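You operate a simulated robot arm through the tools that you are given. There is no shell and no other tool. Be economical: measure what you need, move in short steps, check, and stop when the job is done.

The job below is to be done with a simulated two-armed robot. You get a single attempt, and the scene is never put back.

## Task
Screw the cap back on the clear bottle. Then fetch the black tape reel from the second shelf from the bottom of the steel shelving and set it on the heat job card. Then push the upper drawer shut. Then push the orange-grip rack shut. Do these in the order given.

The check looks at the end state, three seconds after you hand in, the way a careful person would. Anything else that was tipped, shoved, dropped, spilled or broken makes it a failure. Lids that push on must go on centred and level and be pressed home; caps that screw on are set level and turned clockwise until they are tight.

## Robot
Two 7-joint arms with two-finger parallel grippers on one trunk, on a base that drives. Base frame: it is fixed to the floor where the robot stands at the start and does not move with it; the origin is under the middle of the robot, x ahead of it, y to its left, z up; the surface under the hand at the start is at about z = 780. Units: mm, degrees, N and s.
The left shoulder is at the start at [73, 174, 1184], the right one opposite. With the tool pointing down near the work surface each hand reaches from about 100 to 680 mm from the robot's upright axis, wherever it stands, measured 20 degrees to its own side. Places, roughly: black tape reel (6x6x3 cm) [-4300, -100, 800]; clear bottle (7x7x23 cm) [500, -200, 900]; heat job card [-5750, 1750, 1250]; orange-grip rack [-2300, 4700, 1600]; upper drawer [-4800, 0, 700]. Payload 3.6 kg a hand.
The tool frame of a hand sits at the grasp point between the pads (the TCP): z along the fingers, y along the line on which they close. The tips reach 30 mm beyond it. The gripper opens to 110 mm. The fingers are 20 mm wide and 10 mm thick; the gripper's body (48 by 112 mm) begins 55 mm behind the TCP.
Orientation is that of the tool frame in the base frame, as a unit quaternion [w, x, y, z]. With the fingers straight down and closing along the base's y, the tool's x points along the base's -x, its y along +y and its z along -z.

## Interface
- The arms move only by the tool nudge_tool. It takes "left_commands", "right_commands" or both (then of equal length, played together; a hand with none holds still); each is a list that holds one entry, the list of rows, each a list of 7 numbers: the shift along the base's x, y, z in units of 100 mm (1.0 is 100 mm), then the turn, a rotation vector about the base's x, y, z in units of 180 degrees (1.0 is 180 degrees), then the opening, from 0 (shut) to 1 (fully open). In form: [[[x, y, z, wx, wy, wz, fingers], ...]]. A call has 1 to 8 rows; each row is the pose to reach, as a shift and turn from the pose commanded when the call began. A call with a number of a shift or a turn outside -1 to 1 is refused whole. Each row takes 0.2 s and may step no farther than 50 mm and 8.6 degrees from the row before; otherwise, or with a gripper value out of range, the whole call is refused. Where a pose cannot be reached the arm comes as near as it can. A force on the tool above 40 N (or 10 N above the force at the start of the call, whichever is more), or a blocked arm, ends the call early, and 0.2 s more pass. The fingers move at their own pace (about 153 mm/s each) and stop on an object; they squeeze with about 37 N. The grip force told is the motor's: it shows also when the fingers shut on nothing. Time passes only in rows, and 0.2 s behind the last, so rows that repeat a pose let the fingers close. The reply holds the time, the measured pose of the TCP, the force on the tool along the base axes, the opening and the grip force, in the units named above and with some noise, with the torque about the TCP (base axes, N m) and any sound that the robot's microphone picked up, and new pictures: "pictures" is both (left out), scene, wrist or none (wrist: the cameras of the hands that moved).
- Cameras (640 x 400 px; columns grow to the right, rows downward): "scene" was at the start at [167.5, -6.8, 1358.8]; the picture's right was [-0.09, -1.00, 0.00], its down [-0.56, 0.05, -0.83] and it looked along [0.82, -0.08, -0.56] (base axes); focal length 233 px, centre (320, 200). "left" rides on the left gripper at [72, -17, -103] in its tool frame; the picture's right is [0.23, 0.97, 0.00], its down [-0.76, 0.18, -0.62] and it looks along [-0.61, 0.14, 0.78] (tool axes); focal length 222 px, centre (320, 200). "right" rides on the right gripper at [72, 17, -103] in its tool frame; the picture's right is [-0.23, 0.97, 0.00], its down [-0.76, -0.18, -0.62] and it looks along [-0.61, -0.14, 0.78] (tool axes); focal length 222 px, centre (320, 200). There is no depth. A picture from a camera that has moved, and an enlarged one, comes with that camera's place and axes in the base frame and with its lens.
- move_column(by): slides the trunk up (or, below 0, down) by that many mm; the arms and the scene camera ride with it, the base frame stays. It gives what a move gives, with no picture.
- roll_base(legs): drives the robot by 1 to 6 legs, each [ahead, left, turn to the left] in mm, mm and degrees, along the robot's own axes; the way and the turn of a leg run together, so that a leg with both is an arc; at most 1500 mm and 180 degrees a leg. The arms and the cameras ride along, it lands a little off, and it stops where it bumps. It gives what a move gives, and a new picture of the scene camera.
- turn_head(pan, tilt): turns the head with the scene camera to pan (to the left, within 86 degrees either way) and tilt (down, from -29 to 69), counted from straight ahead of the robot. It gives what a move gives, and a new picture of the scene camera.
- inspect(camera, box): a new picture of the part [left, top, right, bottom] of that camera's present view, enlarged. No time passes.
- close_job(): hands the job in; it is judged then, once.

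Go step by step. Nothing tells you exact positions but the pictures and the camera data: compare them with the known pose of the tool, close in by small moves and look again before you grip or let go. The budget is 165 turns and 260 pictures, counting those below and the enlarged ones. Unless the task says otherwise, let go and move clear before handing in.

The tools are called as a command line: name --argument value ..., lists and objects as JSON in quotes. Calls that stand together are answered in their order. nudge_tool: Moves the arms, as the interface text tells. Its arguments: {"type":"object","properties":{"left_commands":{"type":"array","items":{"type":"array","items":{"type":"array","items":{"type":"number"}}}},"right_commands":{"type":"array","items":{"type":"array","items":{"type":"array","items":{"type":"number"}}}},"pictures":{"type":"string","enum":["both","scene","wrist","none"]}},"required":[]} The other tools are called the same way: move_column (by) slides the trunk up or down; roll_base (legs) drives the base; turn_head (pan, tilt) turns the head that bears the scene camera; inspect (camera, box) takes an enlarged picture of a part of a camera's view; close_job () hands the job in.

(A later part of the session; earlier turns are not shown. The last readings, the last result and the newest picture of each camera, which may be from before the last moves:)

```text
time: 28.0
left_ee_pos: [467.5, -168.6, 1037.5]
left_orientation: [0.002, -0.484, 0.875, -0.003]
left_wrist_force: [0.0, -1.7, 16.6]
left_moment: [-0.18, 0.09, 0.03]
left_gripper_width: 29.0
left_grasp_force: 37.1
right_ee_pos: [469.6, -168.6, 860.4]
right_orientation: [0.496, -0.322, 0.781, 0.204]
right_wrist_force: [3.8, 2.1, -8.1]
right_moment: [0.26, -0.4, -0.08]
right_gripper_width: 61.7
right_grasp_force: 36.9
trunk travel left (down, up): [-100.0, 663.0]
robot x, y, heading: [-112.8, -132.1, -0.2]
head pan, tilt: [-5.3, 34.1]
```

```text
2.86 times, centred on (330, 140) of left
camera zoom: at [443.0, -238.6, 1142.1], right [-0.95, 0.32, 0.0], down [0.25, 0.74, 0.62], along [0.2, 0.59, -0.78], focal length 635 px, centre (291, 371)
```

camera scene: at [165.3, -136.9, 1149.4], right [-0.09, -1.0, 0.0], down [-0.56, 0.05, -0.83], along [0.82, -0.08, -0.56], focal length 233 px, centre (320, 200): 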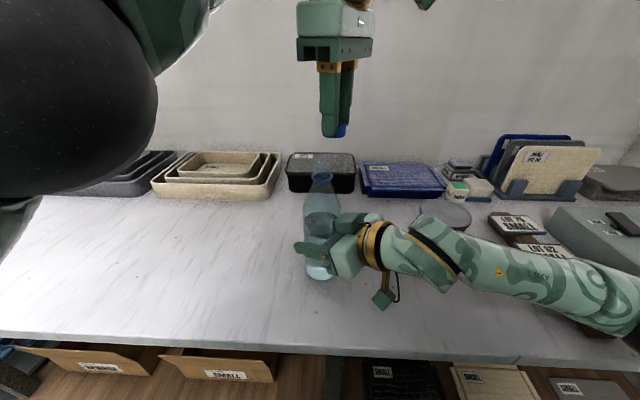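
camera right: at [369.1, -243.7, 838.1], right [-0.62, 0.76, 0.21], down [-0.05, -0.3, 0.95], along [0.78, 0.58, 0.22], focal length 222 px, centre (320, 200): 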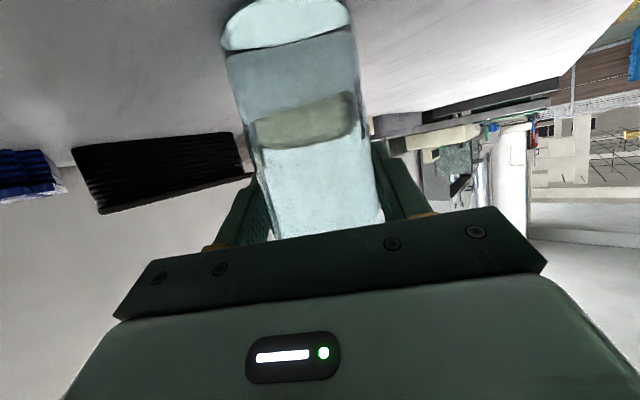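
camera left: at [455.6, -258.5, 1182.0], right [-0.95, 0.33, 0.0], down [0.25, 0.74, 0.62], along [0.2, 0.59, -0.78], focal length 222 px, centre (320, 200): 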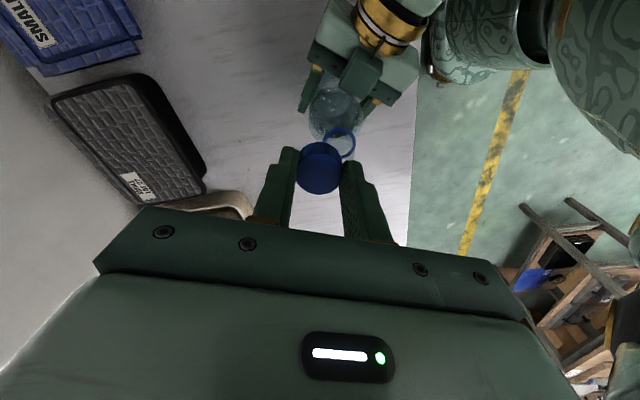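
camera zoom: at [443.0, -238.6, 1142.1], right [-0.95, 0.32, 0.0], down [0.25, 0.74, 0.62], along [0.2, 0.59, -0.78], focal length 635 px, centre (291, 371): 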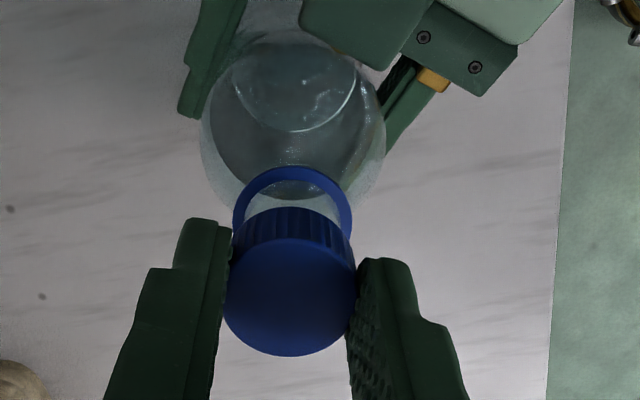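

Aligned within about a millimetre, pressing with 17 N. I turn clockwise 64 degrees and watch height and torque.

nudge_tool --left_commands '[[[0, 0, 0, 0, 0, -0.045, 0.1], [0, 0, 0, 0, 0, -0.09, 0.1], [0, 0, 0, 0, 0, -0.135, 0.1], [0, 0, -0.003, 0, 0, -0.18, 0.1], [0, 0, -0.005, 0, 0, -0.225, 0.1], [0, 0, -0.007, 0, 0, -0.27, 0.1], [0, 0, -0.01, 0, 0, -0.315, 0.1], [0, 0, -0.01, 0, 0, -0.36, 0.1]]]' --pictures "none"

inspect --camera "scene" --box '[270, 110, 370, 210]'

```text
time: 29.8
left_ee_pos: [466.0, -168.2, 1036.5]
left_orientation: [0.002, 0.06, 0.998, -0.001]
left_wrist_force: [-0.2, -10.7, 28.6]
left_moment: [-0.17, 0.22, 0.1]
left_gripper_width: 28.9
left_grasp_force: 36.5
right_ee_pos: [468.4, -167.3, 860.5]
right_orientation: [0.496, -0.323, 0.779, 0.206]
right_wrist_force: [1.6, 16.5, -10.3]
right_moment: [-0.98, -0.08, -0.21]
right_gripper_width: 61.1
right_grasp_force: 36.7
trunk travel left (down, up): [-100.0, 663.0]
robot x, y, heading: [-108.8, -128.0, -0.1]
head pan, tilt: [-5.3, 34.1]
```

```text
4.00 times, centred on (320, 160) of scene
camera zoom: at [163.6, -136.2, 1149.9], right [-0.09, -1.0, 0.0], down [-0.56, 0.05, -0.83], along [0.82, -0.08, -0.56], focal length 931 px, centre (320, 360)
```

zoom: 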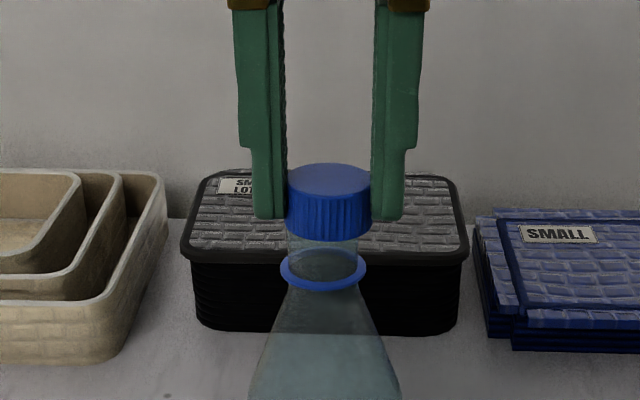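

The cap seems to drag the neck sideways instead of threading. I lift it a few mm to relax, then measure with this clearer view.

nudge_tool --left_commands '[[[0, 0, 0.05, 0, 0, 0, 0.1], [0, 0, 0.08, 0, 0, 0, 0.1]]]' --pictures "none"

inspect --camera "scene" --box '[290, 130, 350, 190]'

inspect --camera "left" --box '[280, 100, 360, 180]'

```text
time: 30.4
left_ee_pos: [467.0, -167.6, 1036.2]
left_orientation: [0.001, 0.059, 0.998, -0.002]
left_wrist_force: [0.1, -8.6, 26.9]
left_moment: [-0.11, 0.19, 0.05]
left_gripper_width: 29.0
left_grasp_force: 37.5
left hand out of reach, approached as far as the arm can: row 1, 2
right_ee_pos: [467.4, -165.1, 862.3]
right_orientation: [0.496, -0.323, 0.78, 0.205]
right_wrist_force: [-0.6, 13.9, -11.8]
right_moment: [-0.62, -0.2, -0.11]
right_gripper_width: 61.2
right_grasp_force: 37.4
trunk travel left (down, up): [-100.0, 663.0]
robot x, y, heading: [-108.9, -131.1, -0.1]
head pan, tilt: [-5.3, 34.1]
```

```text
6.67 times, centred on (320, 160) of scene
camera zoom: at [163.7, -136.3, 1149.9], right [-0.09, -1.0, 0.0], down [-0.56, 0.05, -0.83], along [0.82, -0.08, -0.56], focal length 1551 px, centre (320, 467)
```

zoom: 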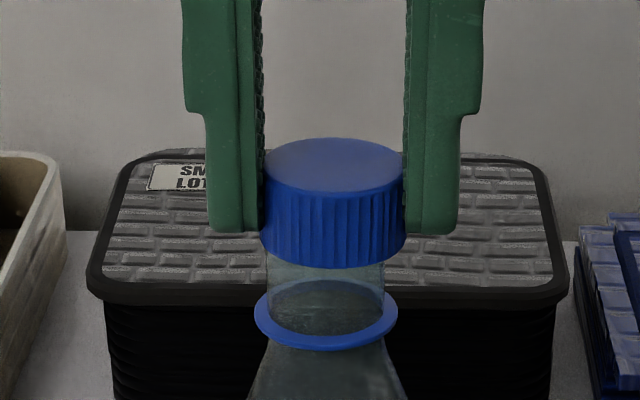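

```text
5.00 times, centred on (320, 140) of left
camera zoom: at [392.0, -175.2, 1139.9], right [-0.11, 0.99, -0.01], down [0.78, 0.09, 0.63], along [0.62, 0.07, -0.78], focal length 1111 px, centre (320, 500)
```

zoom: 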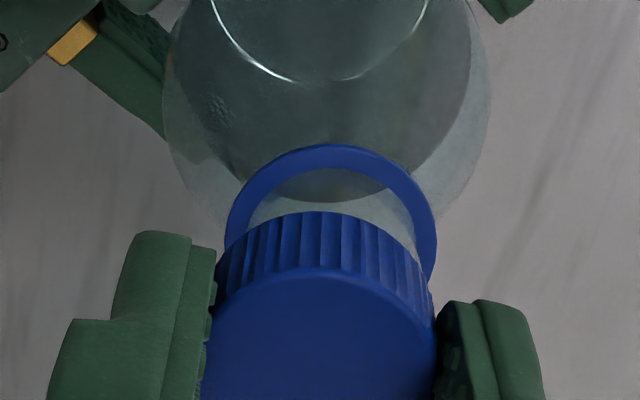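

The cap is about 1.7 mm too far toward -y relative to the neck, and the left arm is near its reach limit here. I turn it back counter-clockwise while lifting, and move +y.

nudge_tool --left_commands '[[[0, 0.02, 0.02, 0, 0, 0.045, 0.1], [0, 0.02, 0.05, 0, 0, 0.09, 0.1], [0, 0.02, 0.08, 0, 0, 0.135, 0.1], [0, 0.02, 0.1, 0, 0, 0.18, 0.1]]]' --pictures "none"

```text
time: 31.4
left_ee_pos: [467.4, -167.2, 1045.9]
left_orientation: [-0.001, -0.221, 0.975, 0.0]
left_wrist_force: [0.5, -0.1, 0.5]
left_moment: [0.01, 0.01, 0.0]
left_gripper_width: 29.1
left_grasp_force: 37.1
right_ee_pos: [470.2, -168.9, 861.2]
right_orientation: [0.497, -0.321, 0.78, 0.203]
right_wrist_force: [1.0, -0.6, 2.5]
right_moment: [0.03, -0.1, -0.06]
right_gripper_width: 61.2
right_grasp_force: 37.1
trunk travel left (down, up): [-100.0, 663.0]
robot x, y, heading: [-112.3, -129.3, 0.1]
head pan, tilt: [-5.3, 34.1]
```

Free again. I move the bottle and the cap together by [-30, +50] mm so that the left arm has reach to spare.

nudge_tool --left_commands '[[[0, 0, 0.1, 0, 0, 0, 0.1], [-0.05, 0.1, 0.1, 0, 0, 0, 0.1], [-0.1, 0.2, 0.1, 0, 0, 0, 0.1], [-0.15, 0.3, 0.1, 0, 0, 0, 0.1], [-0.25, 0.4, 0.1, 0, 0, 0, 0.1], [-0.3, 0.5, 0.1, 0, 0, 0, 0.1], [-0.3, 0.5, 0.1, 0, 0, 0, 0.1]]]' --right_commands '[[[0, 0, 0.04, 0, 0, 0, 0.5], [-0.05, 0.1, 0.04, 0, 0, 0, 0.5], [-0.1, 0.2, 0.04, 0, 0, 0, 0.5], [-0.15, 0.3, 0.04, 0, 0, 0, 0.5], [-0.25, 0.4, 0.04, 0, 0, 0, 0.5], [-0.3, 0.5, 0.04, 0, 0, 0, 0.5], [-0.3, 0.5, -0.005, 0, 0, 0, 0.5]]]' --pictures "scene"

inspect --camera "left" --box '[260, 70, 400, 210]'

inspect --camera "scene" --box '[240, 120, 340, 220]'

```text
time: 33.0
left_ee_pos: [438.3, -116.2, 1054.3]
left_orientation: [0.001, -0.221, 0.975, -0.002]
left_wrist_force: [-0.4, -0.1, -0.3]
left_moment: [-0.04, 0.02, -0.04]
left_gripper_width: 29.1
left_grasp_force: 37.5
right_ee_pos: [464.8, -157.4, 864.0]
right_orientation: [0.495, -0.323, 0.78, 0.205]
right_wrist_force: [-0.1, -0.6, -4.2]
right_moment: [-0.01, -0.01, 0.0]
right_gripper_width: 61.4
right_grasp_force: 36.6
right hand out of reach, approached as far as the arm can: row 3, 4, 5, 6, 7
trunk travel left (down, up): [-100.0, 663.0]
robot x, y, heading: [-109.3, -129.2, 0.2]
head pan, tilt: [-5.3, 34.1]
camera scene: at [165.4, -136.8, 1149.3], right [-0.09, -1.0, 0.0], down [-0.56, 0.05, -0.83], along [0.82, -0.08, -0.56], focal length 233 px, centre (320, 200)
```

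scene: 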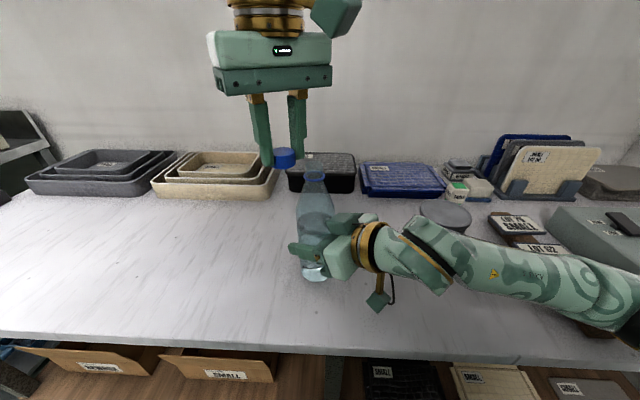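

```text
2.86 times, centred on (330, 140) of left
camera zoom: at [379.1, -162.8, 1158.5], right [-0.62, 0.78, 0.0], down [0.61, 0.49, 0.62], along [0.49, 0.39, -0.78], focal length 635 px, centre (291, 371)
```

zoom: 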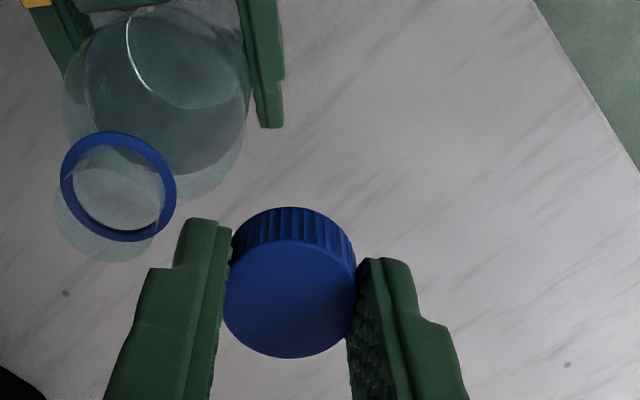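

```text
4.00 times, centred on (290, 170) of scene
camera zoom: at [165.4, -136.8, 1149.3], right [-0.09, -1.0, 0.0], down [-0.56, 0.05, -0.83], along [0.82, -0.08, -0.56], focal length 931 px, centre (440, 320)
```

zoom: 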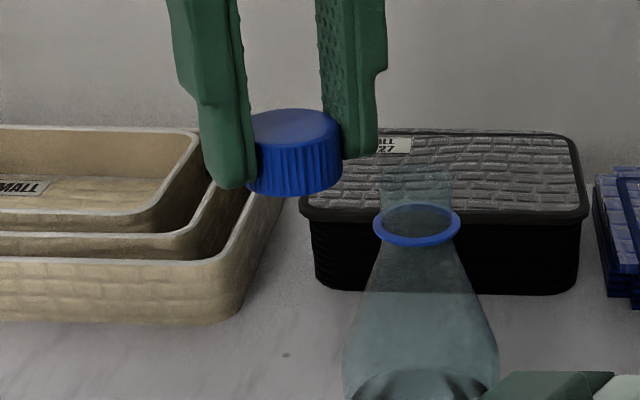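

The right hand stopped at its own limit at [465, -157] with the bottle held about 3 mm up. I set the bottle down and see whether the left hand has margin there.

nudge_tool --right_commands '[[[0, 0, -0.02, 0, 0, 0, 0.5], [0, 0, -0.04, 0, 0, 0, 0.5], [0, 0, -0.04, 0, 0, 0, 0.5]]]' --left_commands '[[[0, 0, 0.02, 0, 0, 0.04, 0.1], [0, 0, 0.02, 0, 0, 0.08, 0.1], [0, 0, 0.02, 0, 0, 0.12, 0.1]]]' --pictures "none"

```text
time: 33.8
left_ee_pos: [437.1, -116.8, 1057.4]
left_orientation: [0.001, -0.4, 0.916, -0.001]
left_wrist_force: [0.2, -0.1, 0.4]
left_moment: [-0.01, 0.03, 0.01]
left_gripper_width: 29.2
left_grasp_force: 37.2
right_ee_pos: [465.5, -158.6, 860.2]
right_orientation: [0.497, -0.322, 0.779, 0.205]
right_wrist_force: [0.5, 1.4, 3.4]
right_moment: [0.19, -0.09, 0.04]
right_gripper_width: 61.6
right_grasp_force: 36.5
trunk travel left (down, up): [-100.0, 663.0]
robot x, y, heading: [-110.3, -129.7, 0.1]
head pan, tilt: [-5.3, 34.1]
```

The bottle stands again. I measure the ring from the left camera while the view is clear.

inspect --camera "left" --box '[200, 70, 340, 210]'

inspect --camera "scene" --box '[250, 130, 350, 230]'

```text
2.86 times, centred on (270, 140) of left
camera zoom: at [399.7, -180.6, 1160.8], right [-0.87, 0.5, 0.0], down [0.39, 0.68, 0.62], along [0.31, 0.54, -0.78], focal length 635 px, centre (463, 371)
```

zoom: 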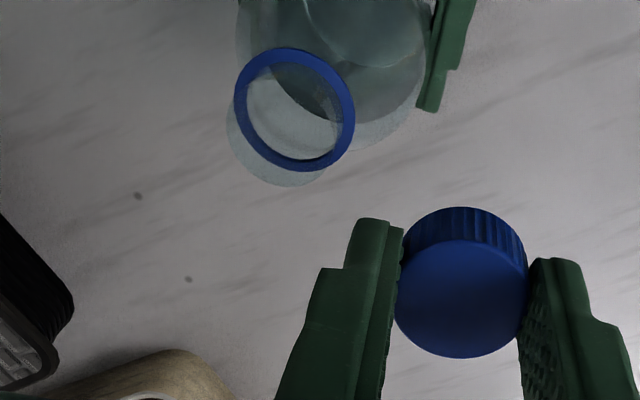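

```text
4.00 times, centred on (300, 180) of scene
camera zoom: at [164.8, -136.6, 1149.6], right [-0.09, -1.0, 0.0], down [-0.56, 0.05, -0.83], along [0.82, -0.08, -0.56], focal length 931 px, centre (400, 280)
```

zoom: 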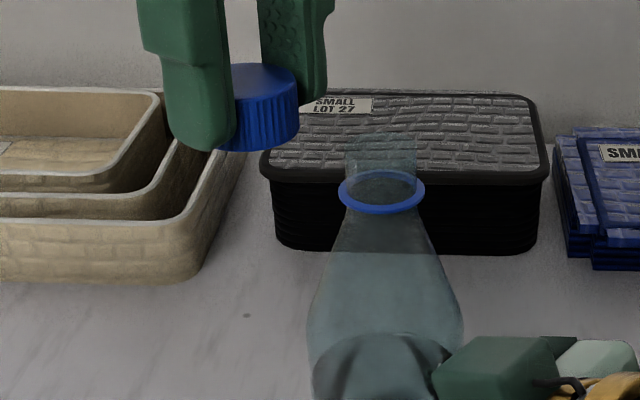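

The mouth's centre is at [466, -158]. I bring the cap there and hover 4 mm above.

nudge_tool --left_commands '[[[0.1, -0.15, 0, 0, 0, 0, 0.1], [0.2, -0.3, 0, 0, 0, 0, 0.1], [0.289, -0.414, 0, 0, 0, 0, 0.1], [0.289, -0.414, -0.08, 0, 0, 0, 0.1], [0.289, -0.414, -0.15, 0, 0, 0, 0.1]]]' --pictures "none"

inspect --camera "left" --box '[260, 90, 380, 190]'

inspect --camera "scene" --box '[280, 130, 360, 190]'

```text
time: 35.0
left_ee_pos: [465.8, -158.4, 1040.5]
left_orientation: [0.001, -0.4, 0.917, -0.001]
left_wrist_force: [0.5, 0.1, -0.9]
left_moment: [0.02, -0.03, -0.02]
left_gripper_width: 29.1
left_grasp_force: 37.2
right_ee_pos: [465.1, -160.1, 861.6]
right_orientation: [0.496, -0.323, 0.78, 0.205]
right_wrist_force: [3.3, 1.2, 9.5]
right_moment: [0.24, -0.35, -0.03]
right_gripper_width: 61.5
right_grasp_force: 36.7
trunk travel left (down, up): [-100.0, 663.0]
robot x, y, heading: [-109.8, -131.1, 0.1]
head pan, tilt: [-5.3, 34.1]
```

```text
4.00 times, centred on (320, 140) of left
camera zoom: at [428.8, -221.9, 1145.5], right [-0.87, 0.5, 0.0], down [0.39, 0.68, 0.62], along [0.31, 0.54, -0.78], focal length 888 px, centre (320, 440)
```

zoom: 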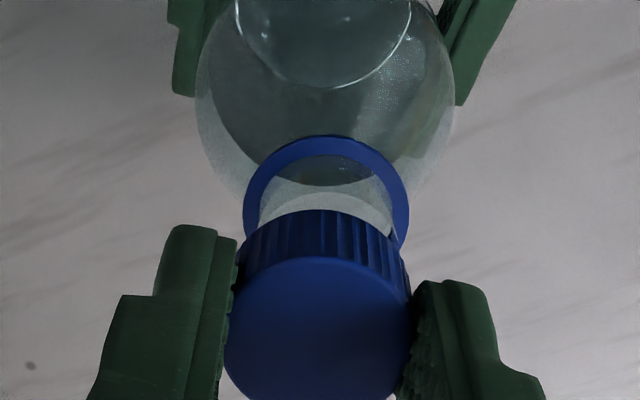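

```text
6.67 times, centred on (320, 160) of scene
camera zoom: at [164.5, -136.8, 1149.7], right [-0.09, -1.0, 0.0], down [-0.56, 0.05, -0.83], along [0.82, -0.08, -0.56], focal length 1551 px, centre (320, 467)
```

zoom: 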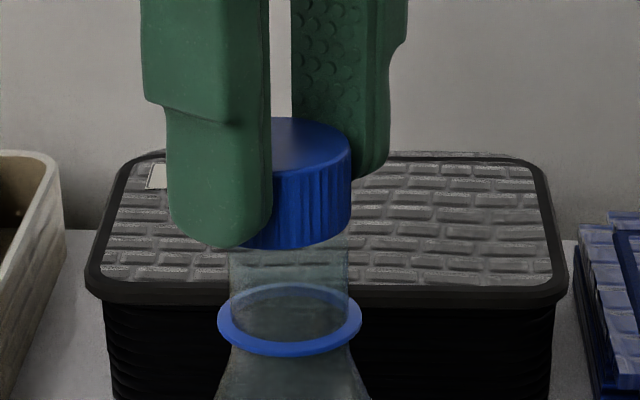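

Comparing both views directly, the cap needs about [-3, -2] mm. I apply that and check again.

nudge_tool --left_commands '[[[-0.03, -0.02, 0.01, 0, 0, 0, 0.1], [-0.03, -0.02, 0.01, 0, 0, 0, 0.1]]]' --pictures "none"

inspect --camera "left" --box '[260, 90, 380, 190]'

inspect --camera "scene" --box '[280, 130, 360, 190]'

```text
time: 35.6
left_ee_pos: [463.3, -159.3, 1042.8]
left_orientation: [0.0, -0.4, 0.917, -0.001]
left_wrist_force: [0.3, -0.2, -0.3]
left_moment: [0.0, 0.03, 0.02]
left_gripper_width: 29.0
left_grasp_force: 37.2
right_ee_pos: [464.8, -158.7, 861.4]
right_orientation: [0.496, -0.323, 0.78, 0.204]
right_wrist_force: [4.0, 0.3, 12.3]
right_moment: [0.31, -0.49, -0.06]
right_gripper_width: 61.2
right_grasp_force: 36.3
trunk travel left (down, up): [-100.0, 663.0]
robot x, y, heading: [-108.2, -132.0, 0.1]
head pan, tilt: [-5.3, 34.1]
```

```text
4.00 times, centred on (320, 140) of left
camera zoom: at [425.4, -224.0, 1146.9], right [-0.87, 0.5, 0.0], down [0.39, 0.68, 0.62], along [0.31, 0.54, -0.78], focal length 888 px, centre (320, 440)
```

zoom: 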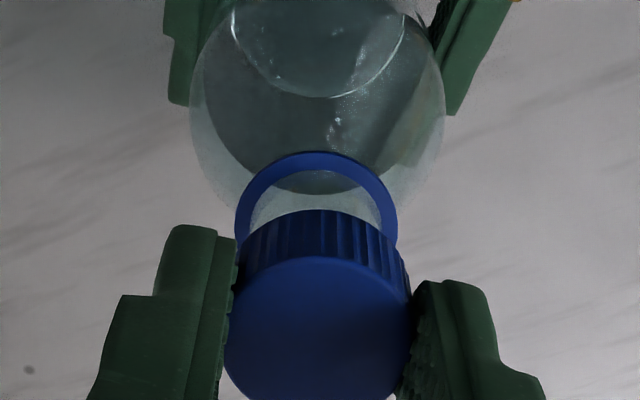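

```text
6.67 times, centred on (320, 160) of scene
camera zoom: at [164.5, -136.8, 1149.7], right [-0.09, -1.0, 0.0], down [-0.56, 0.05, -0.83], along [0.82, -0.08, -0.56], focal length 1551 px, centre (320, 467)
```

zoom: 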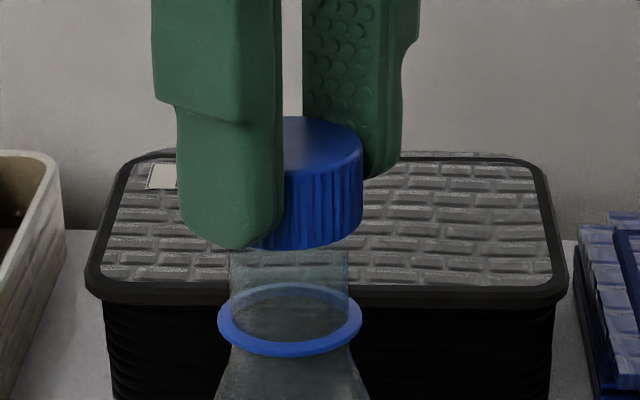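

Both views now agree. I lower onto the mouth in small steps.

nudge_tool --left_commands '[[[0, 0, -0.03, 0, 0, 0, 0.1], [0, 0, -0.05, 0, 0, 0, 0.1], [0, 0, -0.07, 0, 0, 0, 0.1], [0, 0, -0.08, 0, 0, 0, 0.1]]]' --pictures "none"

```text
time: 36.6
left_ee_pos: [462.8, -160.3, 1033.9]
left_orientation: [0.0, -0.4, 0.917, -0.001]
left_wrist_force: [-0.1, -0.8, -0.5]
left_moment: [0.01, -0.02, -0.01]
left_gripper_width: 29.0
left_grasp_force: 36.7
right_ee_pos: [464.6, -158.7, 861.2]
right_orientation: [0.496, -0.322, 0.78, 0.204]
right_wrist_force: [4.8, -0.6, 14.3]
right_moment: [0.3, -0.63, -0.14]
right_gripper_width: 61.3
right_grasp_force: 36.8
trunk travel left (down, up): [-100.0, 663.0]
robot x, y, heading: [-107.6, -130.4, 0.1]
head pan, tilt: [-5.3, 34.1]
```

No contact yet at 1033.9, below the earlier stop, so the cap is now over the lip. I lower further.

nudge_tool --left_commands '[[[0, 0, -0.02, 0, 0, 0, 0.1], [0, 0, -0.035, 0, 0, 0, 0.1], [0, 0, -0.05, 0, 0, 0, 0.1]]]' --right_commands '[[[0, 0, 0.01, 0, 0, 0, 0.5], [0, 0, 0.01, 0, 0, 0, 0.5], [0, 0, 0.01, 0, 0, 0, 0.5]]]' --pictures "none"

inspect --camera "scene" --box '[280, 130, 360, 190]'

```text
time: 37.4
left_ee_pos: [462.4, -160.0, 1030.1]
left_orientation: [0.001, -0.399, 0.917, 0.0]
left_wrist_force: [0.7, 1.5, 2.0]
left_moment: [0.09, 0.0, -0.02]
left_gripper_width: 29.1
left_grasp_force: 37.4
right_ee_pos: [464.0, -159.1, 861.6]
right_orientation: [0.494, -0.322, 0.781, 0.204]
right_wrist_force: [1.4, -6.4, 9.7]
right_moment: [0.21, -0.41, -0.07]
right_gripper_width: 61.4
right_grasp_force: 37.1
trunk travel left (down, up): [-100.0, 663.0]
robot x, y, heading: [-112.2, -129.3, 0.1]
head pan, tilt: [-5.3, 34.1]
```

```text
6.67 times, centred on (320, 160) of scene
camera zoom: at [164.4, -137.2, 1149.6], right [-0.09, -1.0, 0.0], down [-0.56, 0.05, -0.83], along [0.82, -0.08, -0.56], focal length 1551 px, centre (320, 467)
```

zoom: 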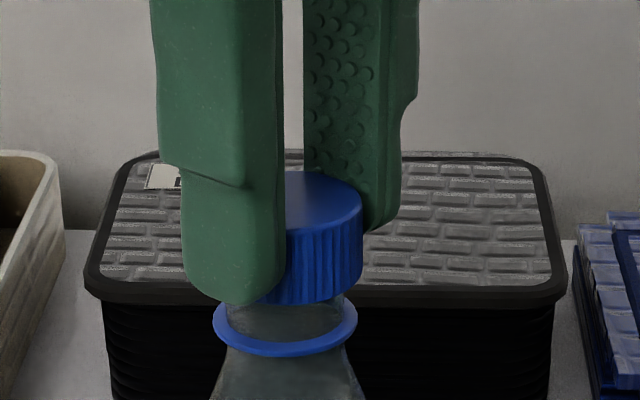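

The cap surrounds the neck. I press lightly to find the thread and begin turning clockwise.

nudge_tool --left_commands '[[[0, 0, -0.02, 0, 0, 0, 0.1], [0, 0, -0.03, 0, 0, 0, 0.1], [0, 0, -0.03, 0, 0, -0.04, 0.1], [0, 0, -0.03, 0, 0, -0.08, 0.1], [0, 0, -0.035, 0, 0, -0.12, 0.1], [0, 0, -0.035, 0, 0, -0.16, 0.1], [0, 0, -0.035, 0, 0, -0.2, 0.1], [0, 0, -0.035, 0, 0, -0.24, 0.1]]]' --pictures "none"

inspect --camera "scene" --box '[280, 130, 360, 190]'

```text
time: 39.2
left_ee_pos: [463.4, -160.0, 1026.0]
left_orientation: [0.0, -0.033, 0.999, -0.001]
left_wrist_force: [-2.6, 13.0, -0.6]
left_moment: [0.45, 0.04, 0.03]
left_gripper_width: 29.0
left_grasp_force: 37.3
right_ee_pos: [465.6, -159.2, 862.0]
right_orientation: [0.495, -0.322, 0.781, 0.204]
right_wrist_force: [3.4, -14.2, 1.8]
right_moment: [1.56, 0.33, -0.04]
right_gripper_width: 61.5
right_grasp_force: 37.3
trunk travel left (down, up): [-100.0, 663.0]
robot x, y, heading: [-109.4, -130.1, 0.3]
head pan, tilt: [-5.3, 34.1]
```

```text
6.67 times, centred on (320, 160) of scene
camera zoom: at [165.0, -136.9, 1149.4], right [-0.09, -1.0, 0.0], down [-0.56, 0.05, -0.83], along [0.82, -0.08, -0.56], focal length 1551 px, centre (320, 467)
```

zoom: 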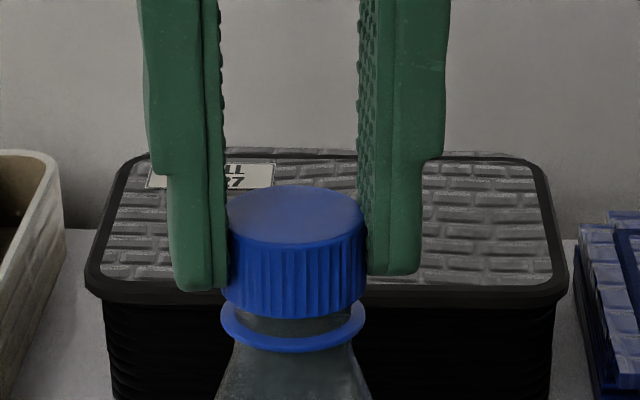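

The cap rides well down on the neck with some side force. I relax it sideways, open, turn the hand back, and regrip centred.

nudge_tool --left_commands '[[[0, 0.01, 0, 0, 0, 0, 0.1], [0, 0.015, 0, 0, 0, 0, 0.35], [0, 0.015, 0, 0, 0, 0.045, 0.4], [0, 0.015, 0, 0, 0, 0.09, 0.4], [0, 0.015, 0, 0, 0, 0.135, 0.4], [0, 0.015, 0, 0, 0, 0.18, 0.4], [0, 0.015, 0, 0, 0, 0.225, 0.4], [0, 0.015, 0, 0, 0, 0.27, 0.4]]]' --pictures "none"

nudge_tool --left_commands '[[[0, 0, 0, 0, 0, 0.045, 0.4], [0, 0, 0, 0, 0, 0.09, 0.4], [0, 0, 0, 0, 0, 0.135, 0.4]]]' --pictures "none"

inspect --camera "scene" --box '[280, 130, 360, 190]'

inspect --camera "left" --box '[260, 90, 380, 190]'

```text
time: 41.0
left_ee_pos: [463.2, -158.9, 1025.1]
left_orientation: [0.0, -0.444, 0.896, -0.001]
left_wrist_force: [-0.5, -0.4, -0.3]
left_moment: [-0.01, -0.02, -0.01]
left_gripper_width: 44.0
left_grasp_force: 0.0
right_ee_pos: [463.7, -157.5, 860.9]
right_orientation: [0.494, -0.323, 0.78, 0.206]
right_wrist_force: [0.2, -0.3, -3.7]
right_moment: [0.03, 0.01, 0.0]
right_gripper_width: 61.2
right_grasp_force: 37.4
trunk travel left (down, up): [-100.0, 663.0]
robot x, y, heading: [-105.1, -128.7, 0.1]
head pan, tilt: [-5.3, 34.1]
```

```text
time: 41.8
left_ee_pos: [462.8, -158.2, 1025.1]
left_orientation: [0.0, -0.622, 0.783, 0.0]
left_wrist_force: [-0.1, 0.2, 0.6]
left_moment: [0.0, -0.02, -0.02]
left_gripper_width: 43.7
left_grasp_force: 0.1
right_ee_pos: [464.2, -158.8, 860.5]
right_orientation: [0.493, -0.323, 0.781, 0.206]
right_wrist_force: [-0.1, 0.5, -3.7]
right_moment: [0.0, -0.01, 0.0]
right_gripper_width: 61.3
right_grasp_force: 36.7
trunk travel left (down, up): [-100.0, 663.0]
robot x, y, heading: [-108.8, -132.5, -0.2]
head pan, tilt: [-5.3, 34.1]
```

```text
6.67 times, centred on (320, 160) of scene
camera zoom: at [165.4, -136.8, 1149.4], right [-0.09, -1.0, 0.0], down [-0.56, 0.05, -0.83], along [0.82, -0.08, -0.56], focal length 1551 px, centre (320, 467)
```

zoom: 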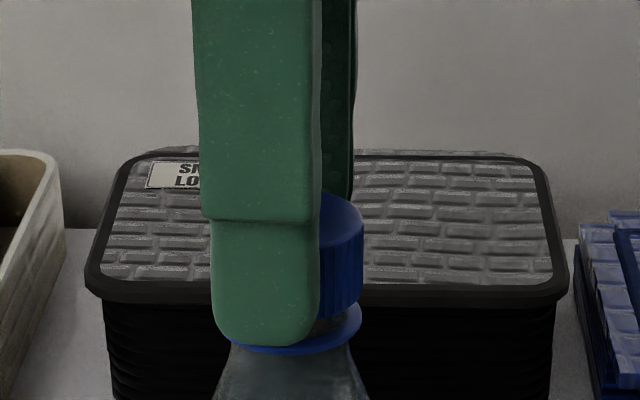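

```text
4.00 times, centred on (320, 140) of left
camera zoom: at [463.5, -232.4, 1130.2], right [-1.0, 0.0, 0.0], down [0.0, 0.78, 0.62], along [0.0, 0.62, -0.78], focal length 888 px, centre (320, 440)
```

zoom: 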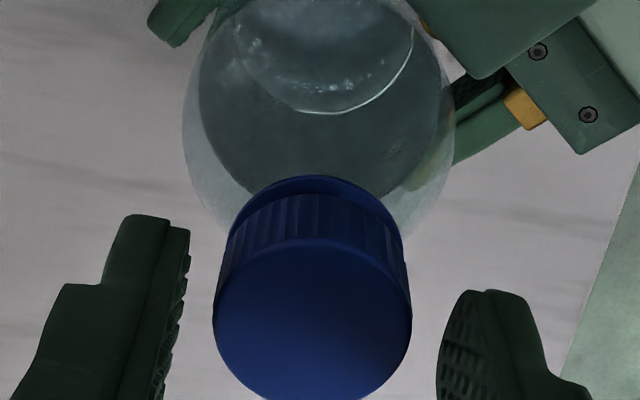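

The cap sits level and centred between the fingers. I close and turn clockwise 77 degrees with slight downward bias.

nudge_tool --left_commands '[[[0, 0, 0, 0, 0, 0, 0.1], [0, 0, 0, 0, 0, 0, 0.1], [0, 0, -0.005, 0, 0, -0.045, 0.1], [0, 0, -0.01, 0, 0, -0.09, 0.1], [0, 0, -0.012, 0, 0, -0.135, 0.1], [0, 0, -0.015, 0, 0, -0.18, 0.1], [0, 0, -0.017, 0, 0, -0.225, 0.1], [0, 0, -0.02, 0, 0, -0.27, 0.1]]]' --right_commands '[[[0, 0, -0.01, 0, 0, 0, 0.5], [0, 0, -0.01, 0, 0, 0, 0.5], [0, 0, -0.01, 0, 0, 0, 0.5], [0, 0, -0.01, 0, 0, 0, 0.5], [0, 0, -0.01, 0, 0, 0, 0.5], [0, 0, -0.01, 0, 0, 0, 0.5], [0, 0, -0.01, 0, 0, 0, 0.5], [0, 0, -0.01, 0, 0, 0, 0.5]]]' --pictures "none"

nudge_tool --left_commands '[[[0, 0, -0.005, 0, 0, -0.045, 0.1], [0, 0, -0.008, 0, 0, -0.09, 0.1], [0, 0, -0.01, 0, 0, -0.135, 0.1]]]' --pictures "none"

inspect --camera "scene" --box '[280, 130, 360, 190]'

```text
time: 43.6
left_ee_pos: [462.9, -157.8, 1024.6]
left_orientation: [0.0, -0.242, 0.97, -0.001]
left_wrist_force: [6.0, 0.1, 9.9]
left_moment: [0.01, -0.23, 0.0]
left_gripper_width: 29.0
left_grasp_force: 37.7
right_ee_pos: [463.6, -157.4, 860.9]
right_orientation: [0.495, -0.323, 0.781, 0.205]
right_wrist_force: [-6.8, 0.2, -9.8]
right_moment: [0.18, -0.87, 0.02]
right_gripper_width: 61.2
right_grasp_force: 37.2
trunk travel left (down, up): [-100.0, 663.0]
robot x, y, heading: [-108.8, -131.6, 0.2]
head pan, tilt: [-5.3, 34.1]
```

```text
time: 44.4
left_ee_pos: [462.5, -158.6, 1022.8]
left_orientation: [0.0, -0.033, 0.999, -0.002]
left_wrist_force: [5.5, -1.2, 18.4]
left_moment: [-0.04, -0.19, 0.02]
left_gripper_width: 28.8
left_grasp_force: 37.0
right_ee_pos: [463.9, -157.4, 860.8]
right_orientation: [0.493, -0.323, 0.781, 0.205]
right_wrist_force: [-3.0, 2.4, -14.4]
right_moment: [0.09, -0.95, -0.03]
right_gripper_width: 61.4
right_grasp_force: 37.1
trunk travel left (down, up): [-100.0, 663.0]
robot x, y, heading: [-108.9, -131.3, -0.0]
head pan, tilt: [-5.3, 34.1]
```

```text
6.67 times, centred on (320, 160) of scene
camera zoom: at [164.8, -136.7, 1149.6], right [-0.09, -1.0, 0.0], down [-0.56, 0.05, -0.83], along [0.82, -0.08, -0.56], focal length 1551 px, centre (320, 467)
```

zoom: 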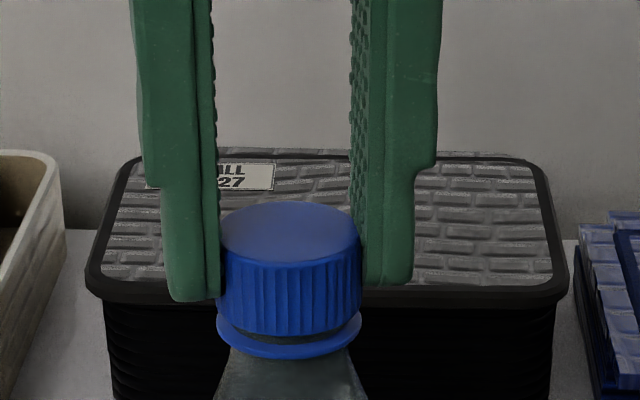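

The cap is just above the ring now. I repeat: release, turn back, regrip, and turn clockwise.

nudge_tool --left_commands '[[[0, 0, 0.01, 0, 0, 0, 0.35], [0, 0, 0.01, 0, 0, 0.045, 0.4], [0, 0, 0.01, 0, 0, 0.09, 0.4], [0, 0, 0.01, 0, 0, 0.135, 0.4], [0, 0, 0.01, 0, 0, 0.18, 0.4], [0, 0, 0.01, 0, 0, 0.225, 0.4], [0, 0, 0.01, 0, 0, 0.27, 0.4], [0, 0, 0.01, 0, 0, 0.315, 0.4]]]' --pictures "none"

nudge_tool --left_commands '[[[0, 0, 0, 0, 0, 0.045, 0.4], [0, 0, 0, 0, 0, 0.09, 0.4], [0, 0, 0, 0, 0, 0.09, 0.1], [0, 0, 0, 0, 0, 0.09, 0.1], [0, 0, -0.005, 0, 0, 0.045, 0.1], [0, 0, -0.01, 0, 0, 0, 0.1], [0, 0, -0.013, 0, 0, -0.045, 0.1], [0, 0, -0.016, 0, 0, -0.09, 0.1]]]' --pictures "none"

nudge_tool --left_commands '[[[0, 0, -0.002, 0, 0, -0.045, 0.1], [0, 0, -0.004, 0, 0, -0.09, 0.1], [0, 0, -0.006, 0, 0, -0.135, 0.1], [0, 0, -0.008, 0, 0, -0.18, 0.1], [0, 0, -0.01, 0, 0, -0.225, 0.1]]]' --pictures "none"

inspect --camera "scene" --box '[280, 130, 360, 190]'

```text
time: 46.2
left_ee_pos: [464.1, -158.5, 1023.1]
left_orientation: [0.0, -0.505, 0.863, 0.0]
left_wrist_force: [0.5, -0.2, 0.7]
left_moment: [0.01, -0.03, 0.0]
left_gripper_width: 43.8
left_grasp_force: 0.1
right_ee_pos: [464.0, -159.2, 860.8]
right_orientation: [0.494, -0.323, 0.781, 0.206]
right_wrist_force: [0.1, 0.4, -3.9]
right_moment: [-0.01, 0.03, 0.02]
right_gripper_width: 61.4
right_grasp_force: 37.2
trunk travel left (down, up): [-100.0, 663.0]
robot x, y, heading: [-110.0, -129.0, 0.0]
head pan, tilt: [-5.3, 34.1]
```

```text
time: 48.0
left_ee_pos: [463.1, -158.9, 1022.3]
left_orientation: [0.001, -0.377, 0.926, -0.001]
left_wrist_force: [4.4, -2.6, 7.0]
left_moment: [-0.03, -0.09, 0.01]
left_gripper_width: 28.8
left_grasp_force: 36.3
right_ee_pos: [464.2, -157.0, 860.7]
right_orientation: [0.494, -0.323, 0.78, 0.206]
right_wrist_force: [-4.1, 2.8, -7.9]
right_moment: [-0.16, -0.81, -0.06]
right_gripper_width: 61.4
right_grasp_force: 36.7
trunk travel left (down, up): [-100.0, 663.0]
robot x, y, heading: [-111.7, -128.4, -0.0]
head pan, tilt: [-5.3, 34.1]
```

```text
time: 49.2
left_ee_pos: [462.7, -157.8, 1023.1]
left_orientation: [0.001, -0.034, 0.999, -0.002]
left_wrist_force: [5.4, 0.7, 16.9]
left_moment: [0.05, -0.18, 0.0]
left_gripper_width: 28.7
left_grasp_force: 37.2
right_ee_pos: [463.8, -158.6, 861.0]
right_orientation: [0.494, -0.323, 0.781, 0.205]
right_wrist_force: [-3.1, 1.3, -12.8]
right_moment: [0.44, -0.87, 0.0]
right_gripper_width: 61.4
right_grasp_force: 36.8
trunk travel left (down, up): [-100.0, 663.0]
robot x, y, heading: [-108.2, -130.9, 0.3]
head pan, tilt: [-5.3, 34.1]
```

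```text
6.67 times, centred on (320, 160) of scene
camera zoom: at [164.8, -136.6, 1149.6], right [-0.09, -1.0, 0.0], down [-0.56, 0.05, -0.83], along [0.82, -0.08, -0.56], focal length 1551 px, centre (320, 467)
```

zoom: 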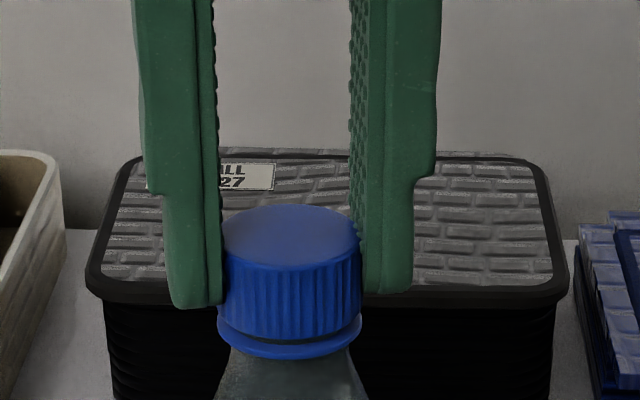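

The gap keeps shrinking with almost no torque yet, so I go on turning.

nudge_tool --left_commands '[[[0, 0, 0.01, 0, 0, 0, 0.35], [0, 0, 0.01, 0, 0, 0.045, 0.4], [0, 0, 0.01, 0, 0, 0.09, 0.4], [0, 0, 0.01, 0, 0, 0.135, 0.4], [0, 0, 0.01, 0, 0, 0.18, 0.4], [0, 0, 0.01, 0, 0, 0.225, 0.4], [0, 0, 0.01, 0, 0, 0.27, 0.4], [0, 0, 0.01, 0, 0, 0.315, 0.4]]]' --pictures "none"

nudge_tool --left_commands '[[[0, 0, 0, 0, 0, 0.045, 0.4], [0, 0, 0, 0, 0, 0.09, 0.4], [0, 0, 0, 0, 0, 0.09, 0.1], [0, 0, 0, 0, 0, 0.09, 0.1], [0, 0, -0.005, 0, 0, 0.045, 0.1], [0, 0, -0.01, 0, 0, 0, 0.1], [0, 0, -0.013, 0, 0, -0.045, 0.1], [0, 0, -0.016, 0, 0, -0.09, 0.1]]]' --pictures "none"

nudge_tool --left_commands '[[[0, 0, -0.002, 0, 0, -0.045, 0.1], [0, 0, -0.004, 0, 0, -0.09, 0.1], [0, 0, -0.006, 0, 0, -0.135, 0.1], [0, 0, -0.008, 0, 0, -0.18, 0.1], [0, 0, -0.01, 0, 0, -0.225, 0.1]]]' --pictures "none"

inspect --camera "scene" --box '[280, 130, 360, 190]'

```text
time: 51.0
left_ee_pos: [462.9, -158.2, 1022.5]
left_orientation: [0.0, -0.506, 0.863, -0.001]
left_wrist_force: [-0.3, -0.3, -0.6]
left_moment: [0.03, -0.02, 0.0]
left_gripper_width: 44.1
left_grasp_force: 0.0
right_ee_pos: [464.9, -158.2, 861.1]
right_orientation: [0.494, -0.323, 0.781, 0.205]
right_wrist_force: [0.2, -0.3, -3.9]
right_moment: [0.02, -0.02, 0.02]
right_gripper_width: 61.4
right_grasp_force: 37.4
trunk travel left (down, up): [-100.0, 663.0]
robot x, y, heading: [-110.5, -126.8, 0.0]
head pan, tilt: [-5.3, 34.1]
```

```text
time: 52.8
left_ee_pos: [463.0, -158.7, 1021.0]
left_orientation: [0.0, -0.378, 0.926, -0.001]
left_wrist_force: [4.3, -1.8, 5.7]
left_moment: [-0.04, -0.1, 0.02]
left_gripper_width: 28.5
left_grasp_force: 36.8
right_ee_pos: [464.4, -157.5, 860.3]
right_orientation: [0.494, -0.323, 0.781, 0.205]
right_wrist_force: [-3.7, 1.4, -5.4]
right_moment: [-0.28, -0.76, -0.03]
right_gripper_width: 61.6
right_grasp_force: 36.7
trunk travel left (down, up): [-100.0, 663.0]
robot x, y, heading: [-112.3, -127.7, -0.3]
head pan, tilt: [-5.3, 34.1]
```

```text
time: 54.0
left_ee_pos: [463.3, -159.5, 1020.1]
left_orientation: [0.001, -0.033, 0.999, -0.001]
left_wrist_force: [4.0, 0.3, 16.7]
left_moment: [0.01, -0.09, 0.01]
left_gripper_width: 28.8
left_grasp_force: 37.0
right_ee_pos: [463.8, -158.3, 861.3]
right_orientation: [0.494, -0.322, 0.781, 0.205]
right_wrist_force: [-3.2, 1.0, -12.9]
right_moment: [0.36, -0.9, -0.04]
right_gripper_width: 61.4
right_grasp_force: 37.4
trunk travel left (down, up): [-100.0, 663.0]
robot x, y, heading: [-108.5, -132.3, 0.2]
head pan, tilt: [-5.3, 34.1]
```

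```text
6.67 times, centred on (320, 160) of scene
camera zoom: at [164.8, -136.6, 1149.6], right [-0.09, -1.0, 0.0], down [-0.56, 0.05, -0.83], along [0.82, -0.08, -0.56], focal length 1551 px, centre (320, 467)
```

zoom: 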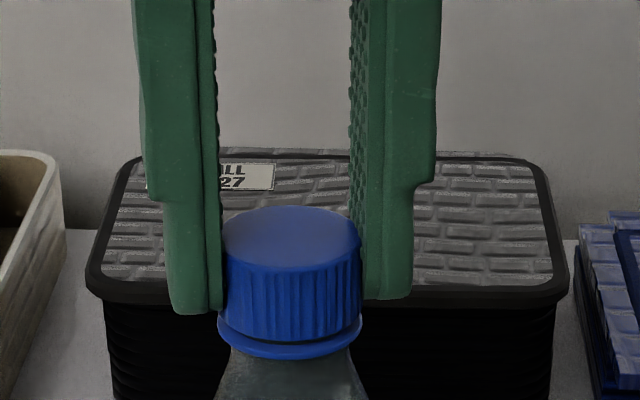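

Still descending. Another cycle.

nudge_tool --left_commands '[[[0, 0, 0.01, 0, 0, 0, 0.35], [0, 0, 0.01, 0, 0, 0.045, 0.4], [0, 0, 0.01, 0, 0, 0.09, 0.4], [0, 0, 0.01, 0, 0, 0.135, 0.4], [0, 0, 0.01, 0, 0, 0.18, 0.4], [0, 0, 0.01, 0, 0, 0.225, 0.4], [0, 0, 0.01, 0, 0, 0.27, 0.4], [0, 0, 0.01, 0, 0, 0.315, 0.4]]]' --pictures "none"

nudge_tool --left_commands '[[[0, 0, 0, 0, 0, 0.045, 0.4], [0, 0, 0, 0, 0, 0.09, 0.4], [0, 0, 0, 0, 0, 0.09, 0.1], [0, 0, 0, 0, 0, 0.09, 0.1], [0, 0, -0.005, 0, 0, 0.045, 0.1], [0, 0, -0.01, 0, 0, 0, 0.1], [0, 0, -0.013, 0, 0, -0.045, 0.1], [0, 0, -0.016, 0, 0, -0.09, 0.1]]]' --pictures "none"

nudge_tool --left_commands '[[[0, 0, -0.002, 0, 0, -0.045, 0.1], [0, 0, -0.004, 0, 0, -0.09, 0.1], [0, 0, -0.006, 0, 0, -0.135, 0.1], [0, 0, -0.008, 0, 0, -0.18, 0.1], [0, 0, -0.01, 0, 0, -0.225, 0.1]]]' --pictures "none"

nudge_tool --left_commands '[[[0, 0, 0.01, 0, 0, 0, 0.35], [0, 0, 0.01, 0, 0, 0.045, 0.4], [0, 0, 0.01, 0, 0, 0.09, 0.4], [0, 0, 0.01, 0, 0, 0.135, 0.4], [0, 0, 0.01, 0, 0, 0.18, 0.4], [0, 0, 0.01, 0, 0, 0.225, 0.4], [0, 0, 0.01, 0, 0, 0.27, 0.4], [0, 0, 0.01, 0, 0, 0.315, 0.4]]]' --pictures "none"

nudge_tool --left_commands '[[[0, 0, 0, 0, 0, 0.045, 0.4], [0, 0, 0, 0, 0, 0.09, 0.4], [0, 0, 0, 0, 0, 0.09, 0.1], [0, 0, 0, 0, 0, 0.09, 0.1], [0, 0, -0.005, 0, 0, 0.045, 0.1], [0, 0, -0.01, 0, 0, 0, 0.1], [0, 0, -0.013, 0, 0, -0.045, 0.1], [0, 0, -0.016, 0, 0, -0.09, 0.1]]]' --pictures "none"

nudge_tool --left_commands '[[[0, 0, -0.002, 0, 0, -0.045, 0.1], [0, 0, -0.004, 0, 0, -0.09, 0.1], [0, 0, -0.006, 0, 0, -0.135, 0.1], [0, 0, -0.008, 0, 0, -0.18, 0.1], [0, 0, -0.01, 0, 0, -0.225, 0.1]]]' --pictures "none"

inspect --camera "scene" --box '[280, 130, 360, 190]'

```text
time: 55.8
left_ee_pos: [463.5, -159.5, 1021.0]
left_orientation: [0.001, -0.506, 0.862, 0.0]
left_wrist_force: [0.1, 0.6, 0.3]
left_moment: [0.01, 0.0, 0.02]
left_gripper_width: 44.0
left_grasp_force: 0.0
right_ee_pos: [465.1, -158.6, 860.7]
right_orientation: [0.494, -0.322, 0.781, 0.205]
right_wrist_force: [-0.2, 0.4, -2.6]
right_moment: [0.04, -0.03, 0.0]
right_gripper_width: 61.4
right_grasp_force: 36.7
trunk travel left (down, up): [-100.0, 663.0]
robot x, y, heading: [-109.5, -127.9, 0.3]
head pan, tilt: [-5.3, 34.1]
```

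```text
time: 57.6
left_ee_pos: [464.4, -158.6, 1019.6]
left_orientation: [0.0, -0.377, 0.926, -0.001]
left_wrist_force: [7.0, -1.6, 5.7]
left_moment: [0.01, -0.14, 0.59]
left_gripper_width: 29.2
left_grasp_force: 36.6
right_ee_pos: [464.5, -157.6, 861.6]
right_orientation: [0.494, -0.323, 0.781, 0.205]
right_wrist_force: [-5.8, 0.9, -7.5]
right_moment: [0.06, -0.89, -0.6]
right_gripper_width: 61.2
right_grasp_force: 36.7
trunk travel left (down, up): [-100.0, 663.0]
robot x, y, heading: [-107.5, -130.2, 0.1]
head pan, tilt: [-5.3, 34.1]
```

```text
time: 58.8
left_ee_pos: [463.0, -158.8, 1018.0]
left_orientation: [0.0, -0.033, 0.999, -0.001]
left_wrist_force: [2.9, -5.1, 3.6]
left_moment: [-0.11, -0.05, 0.51]
left_gripper_width: 29.2
left_grasp_force: 37.2
right_ee_pos: [464.5, -157.9, 862.2]
right_orientation: [0.494, -0.322, 0.781, 0.204]
right_wrist_force: [-2.7, 4.3, -8.1]
right_moment: [-0.67, -0.33, -0.53]
right_gripper_width: 61.7
right_grasp_force: 36.7
trunk travel left (down, up): [-100.0, 663.0]
robot x, y, heading: [-110.5, -132.2, 0.2]
head pan, tilt: [-5.3, 34.1]
```

```text
time: 60.6
left_ee_pos: [463.0, -158.5, 1018.8]
left_orientation: [0.001, -0.505, 0.863, 0.0]
left_wrist_force: [-0.6, 0.7, 0.6]
left_moment: [0.0, -0.04, -0.02]
left_gripper_width: 44.0
left_grasp_force: 0.0
right_ee_pos: [464.6, -158.1, 861.0]
right_orientation: [0.494, -0.323, 0.781, 0.205]
right_wrist_force: [-0.3, -0.1, -3.0]
right_moment: [0.02, 0.03, -0.02]
right_gripper_width: 61.3
right_grasp_force: 37.1
trunk travel left (down, up): [-100.0, 663.0]
robot x, y, heading: [-111.5, -131.1, 0.2]
head pan, tilt: [-5.3, 34.1]
```

```text
time: 62.4
left_ee_pos: [463.7, -158.5, 1018.7]
left_orientation: [0.0, -0.377, 0.926, -0.002]
left_wrist_force: [4.0, -1.8, 4.6]
left_moment: [0.01, -0.1, 0.61]
left_gripper_width: 29.2
left_grasp_force: 36.7
right_ee_pos: [464.9, -157.9, 860.8]
right_orientation: [0.494, -0.322, 0.781, 0.204]
right_wrist_force: [-4.8, 1.5, -7.3]
right_moment: [-0.14, -0.7, -0.62]
right_gripper_width: 61.2
right_grasp_force: 36.6
trunk travel left (down, up): [-100.0, 663.0]
robot x, y, heading: [-108.0, -129.6, 0.1]
head pan, tilt: [-5.3, 34.1]
```

```text
time: 63.6
left_ee_pos: [462.2, -157.7, 1015.6]
left_orientation: [0.0, -0.034, 0.999, -0.001]
left_wrist_force: [2.2, -4.3, 3.8]
left_moment: [-0.1, -0.06, 0.51]
left_gripper_width: 29.0
left_grasp_force: 37.1
right_ee_pos: [465.0, -157.8, 860.7]
right_orientation: [0.494, -0.323, 0.781, 0.205]
right_wrist_force: [-2.3, 5.2, -7.7]
right_moment: [-0.57, -0.33, -0.5]
right_gripper_width: 61.5
right_grasp_force: 37.4
trunk travel left (down, up): [-100.0, 663.0]
robot x, y, heading: [-106.3, -129.8, -0.0]
head pan, tilt: [-5.3, 34.1]
```

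```text
6.67 times, centred on (320, 160) of scene
camera zoom: at [165.3, -136.8, 1149.4], right [-0.09, -1.0, 0.0], down [-0.56, 0.05, -0.83], along [0.82, -0.08, -0.56], focal length 1551 px, centre (320, 467)
```

zoom: 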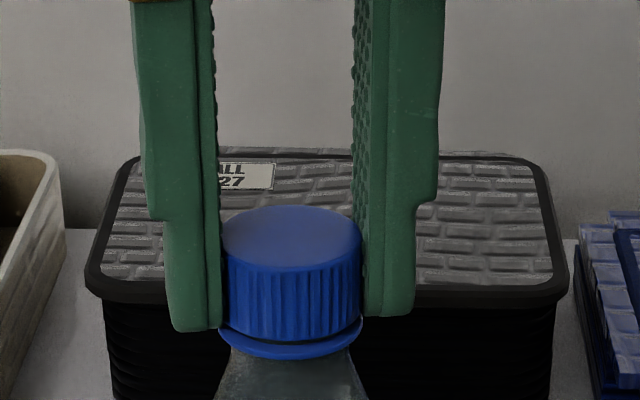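

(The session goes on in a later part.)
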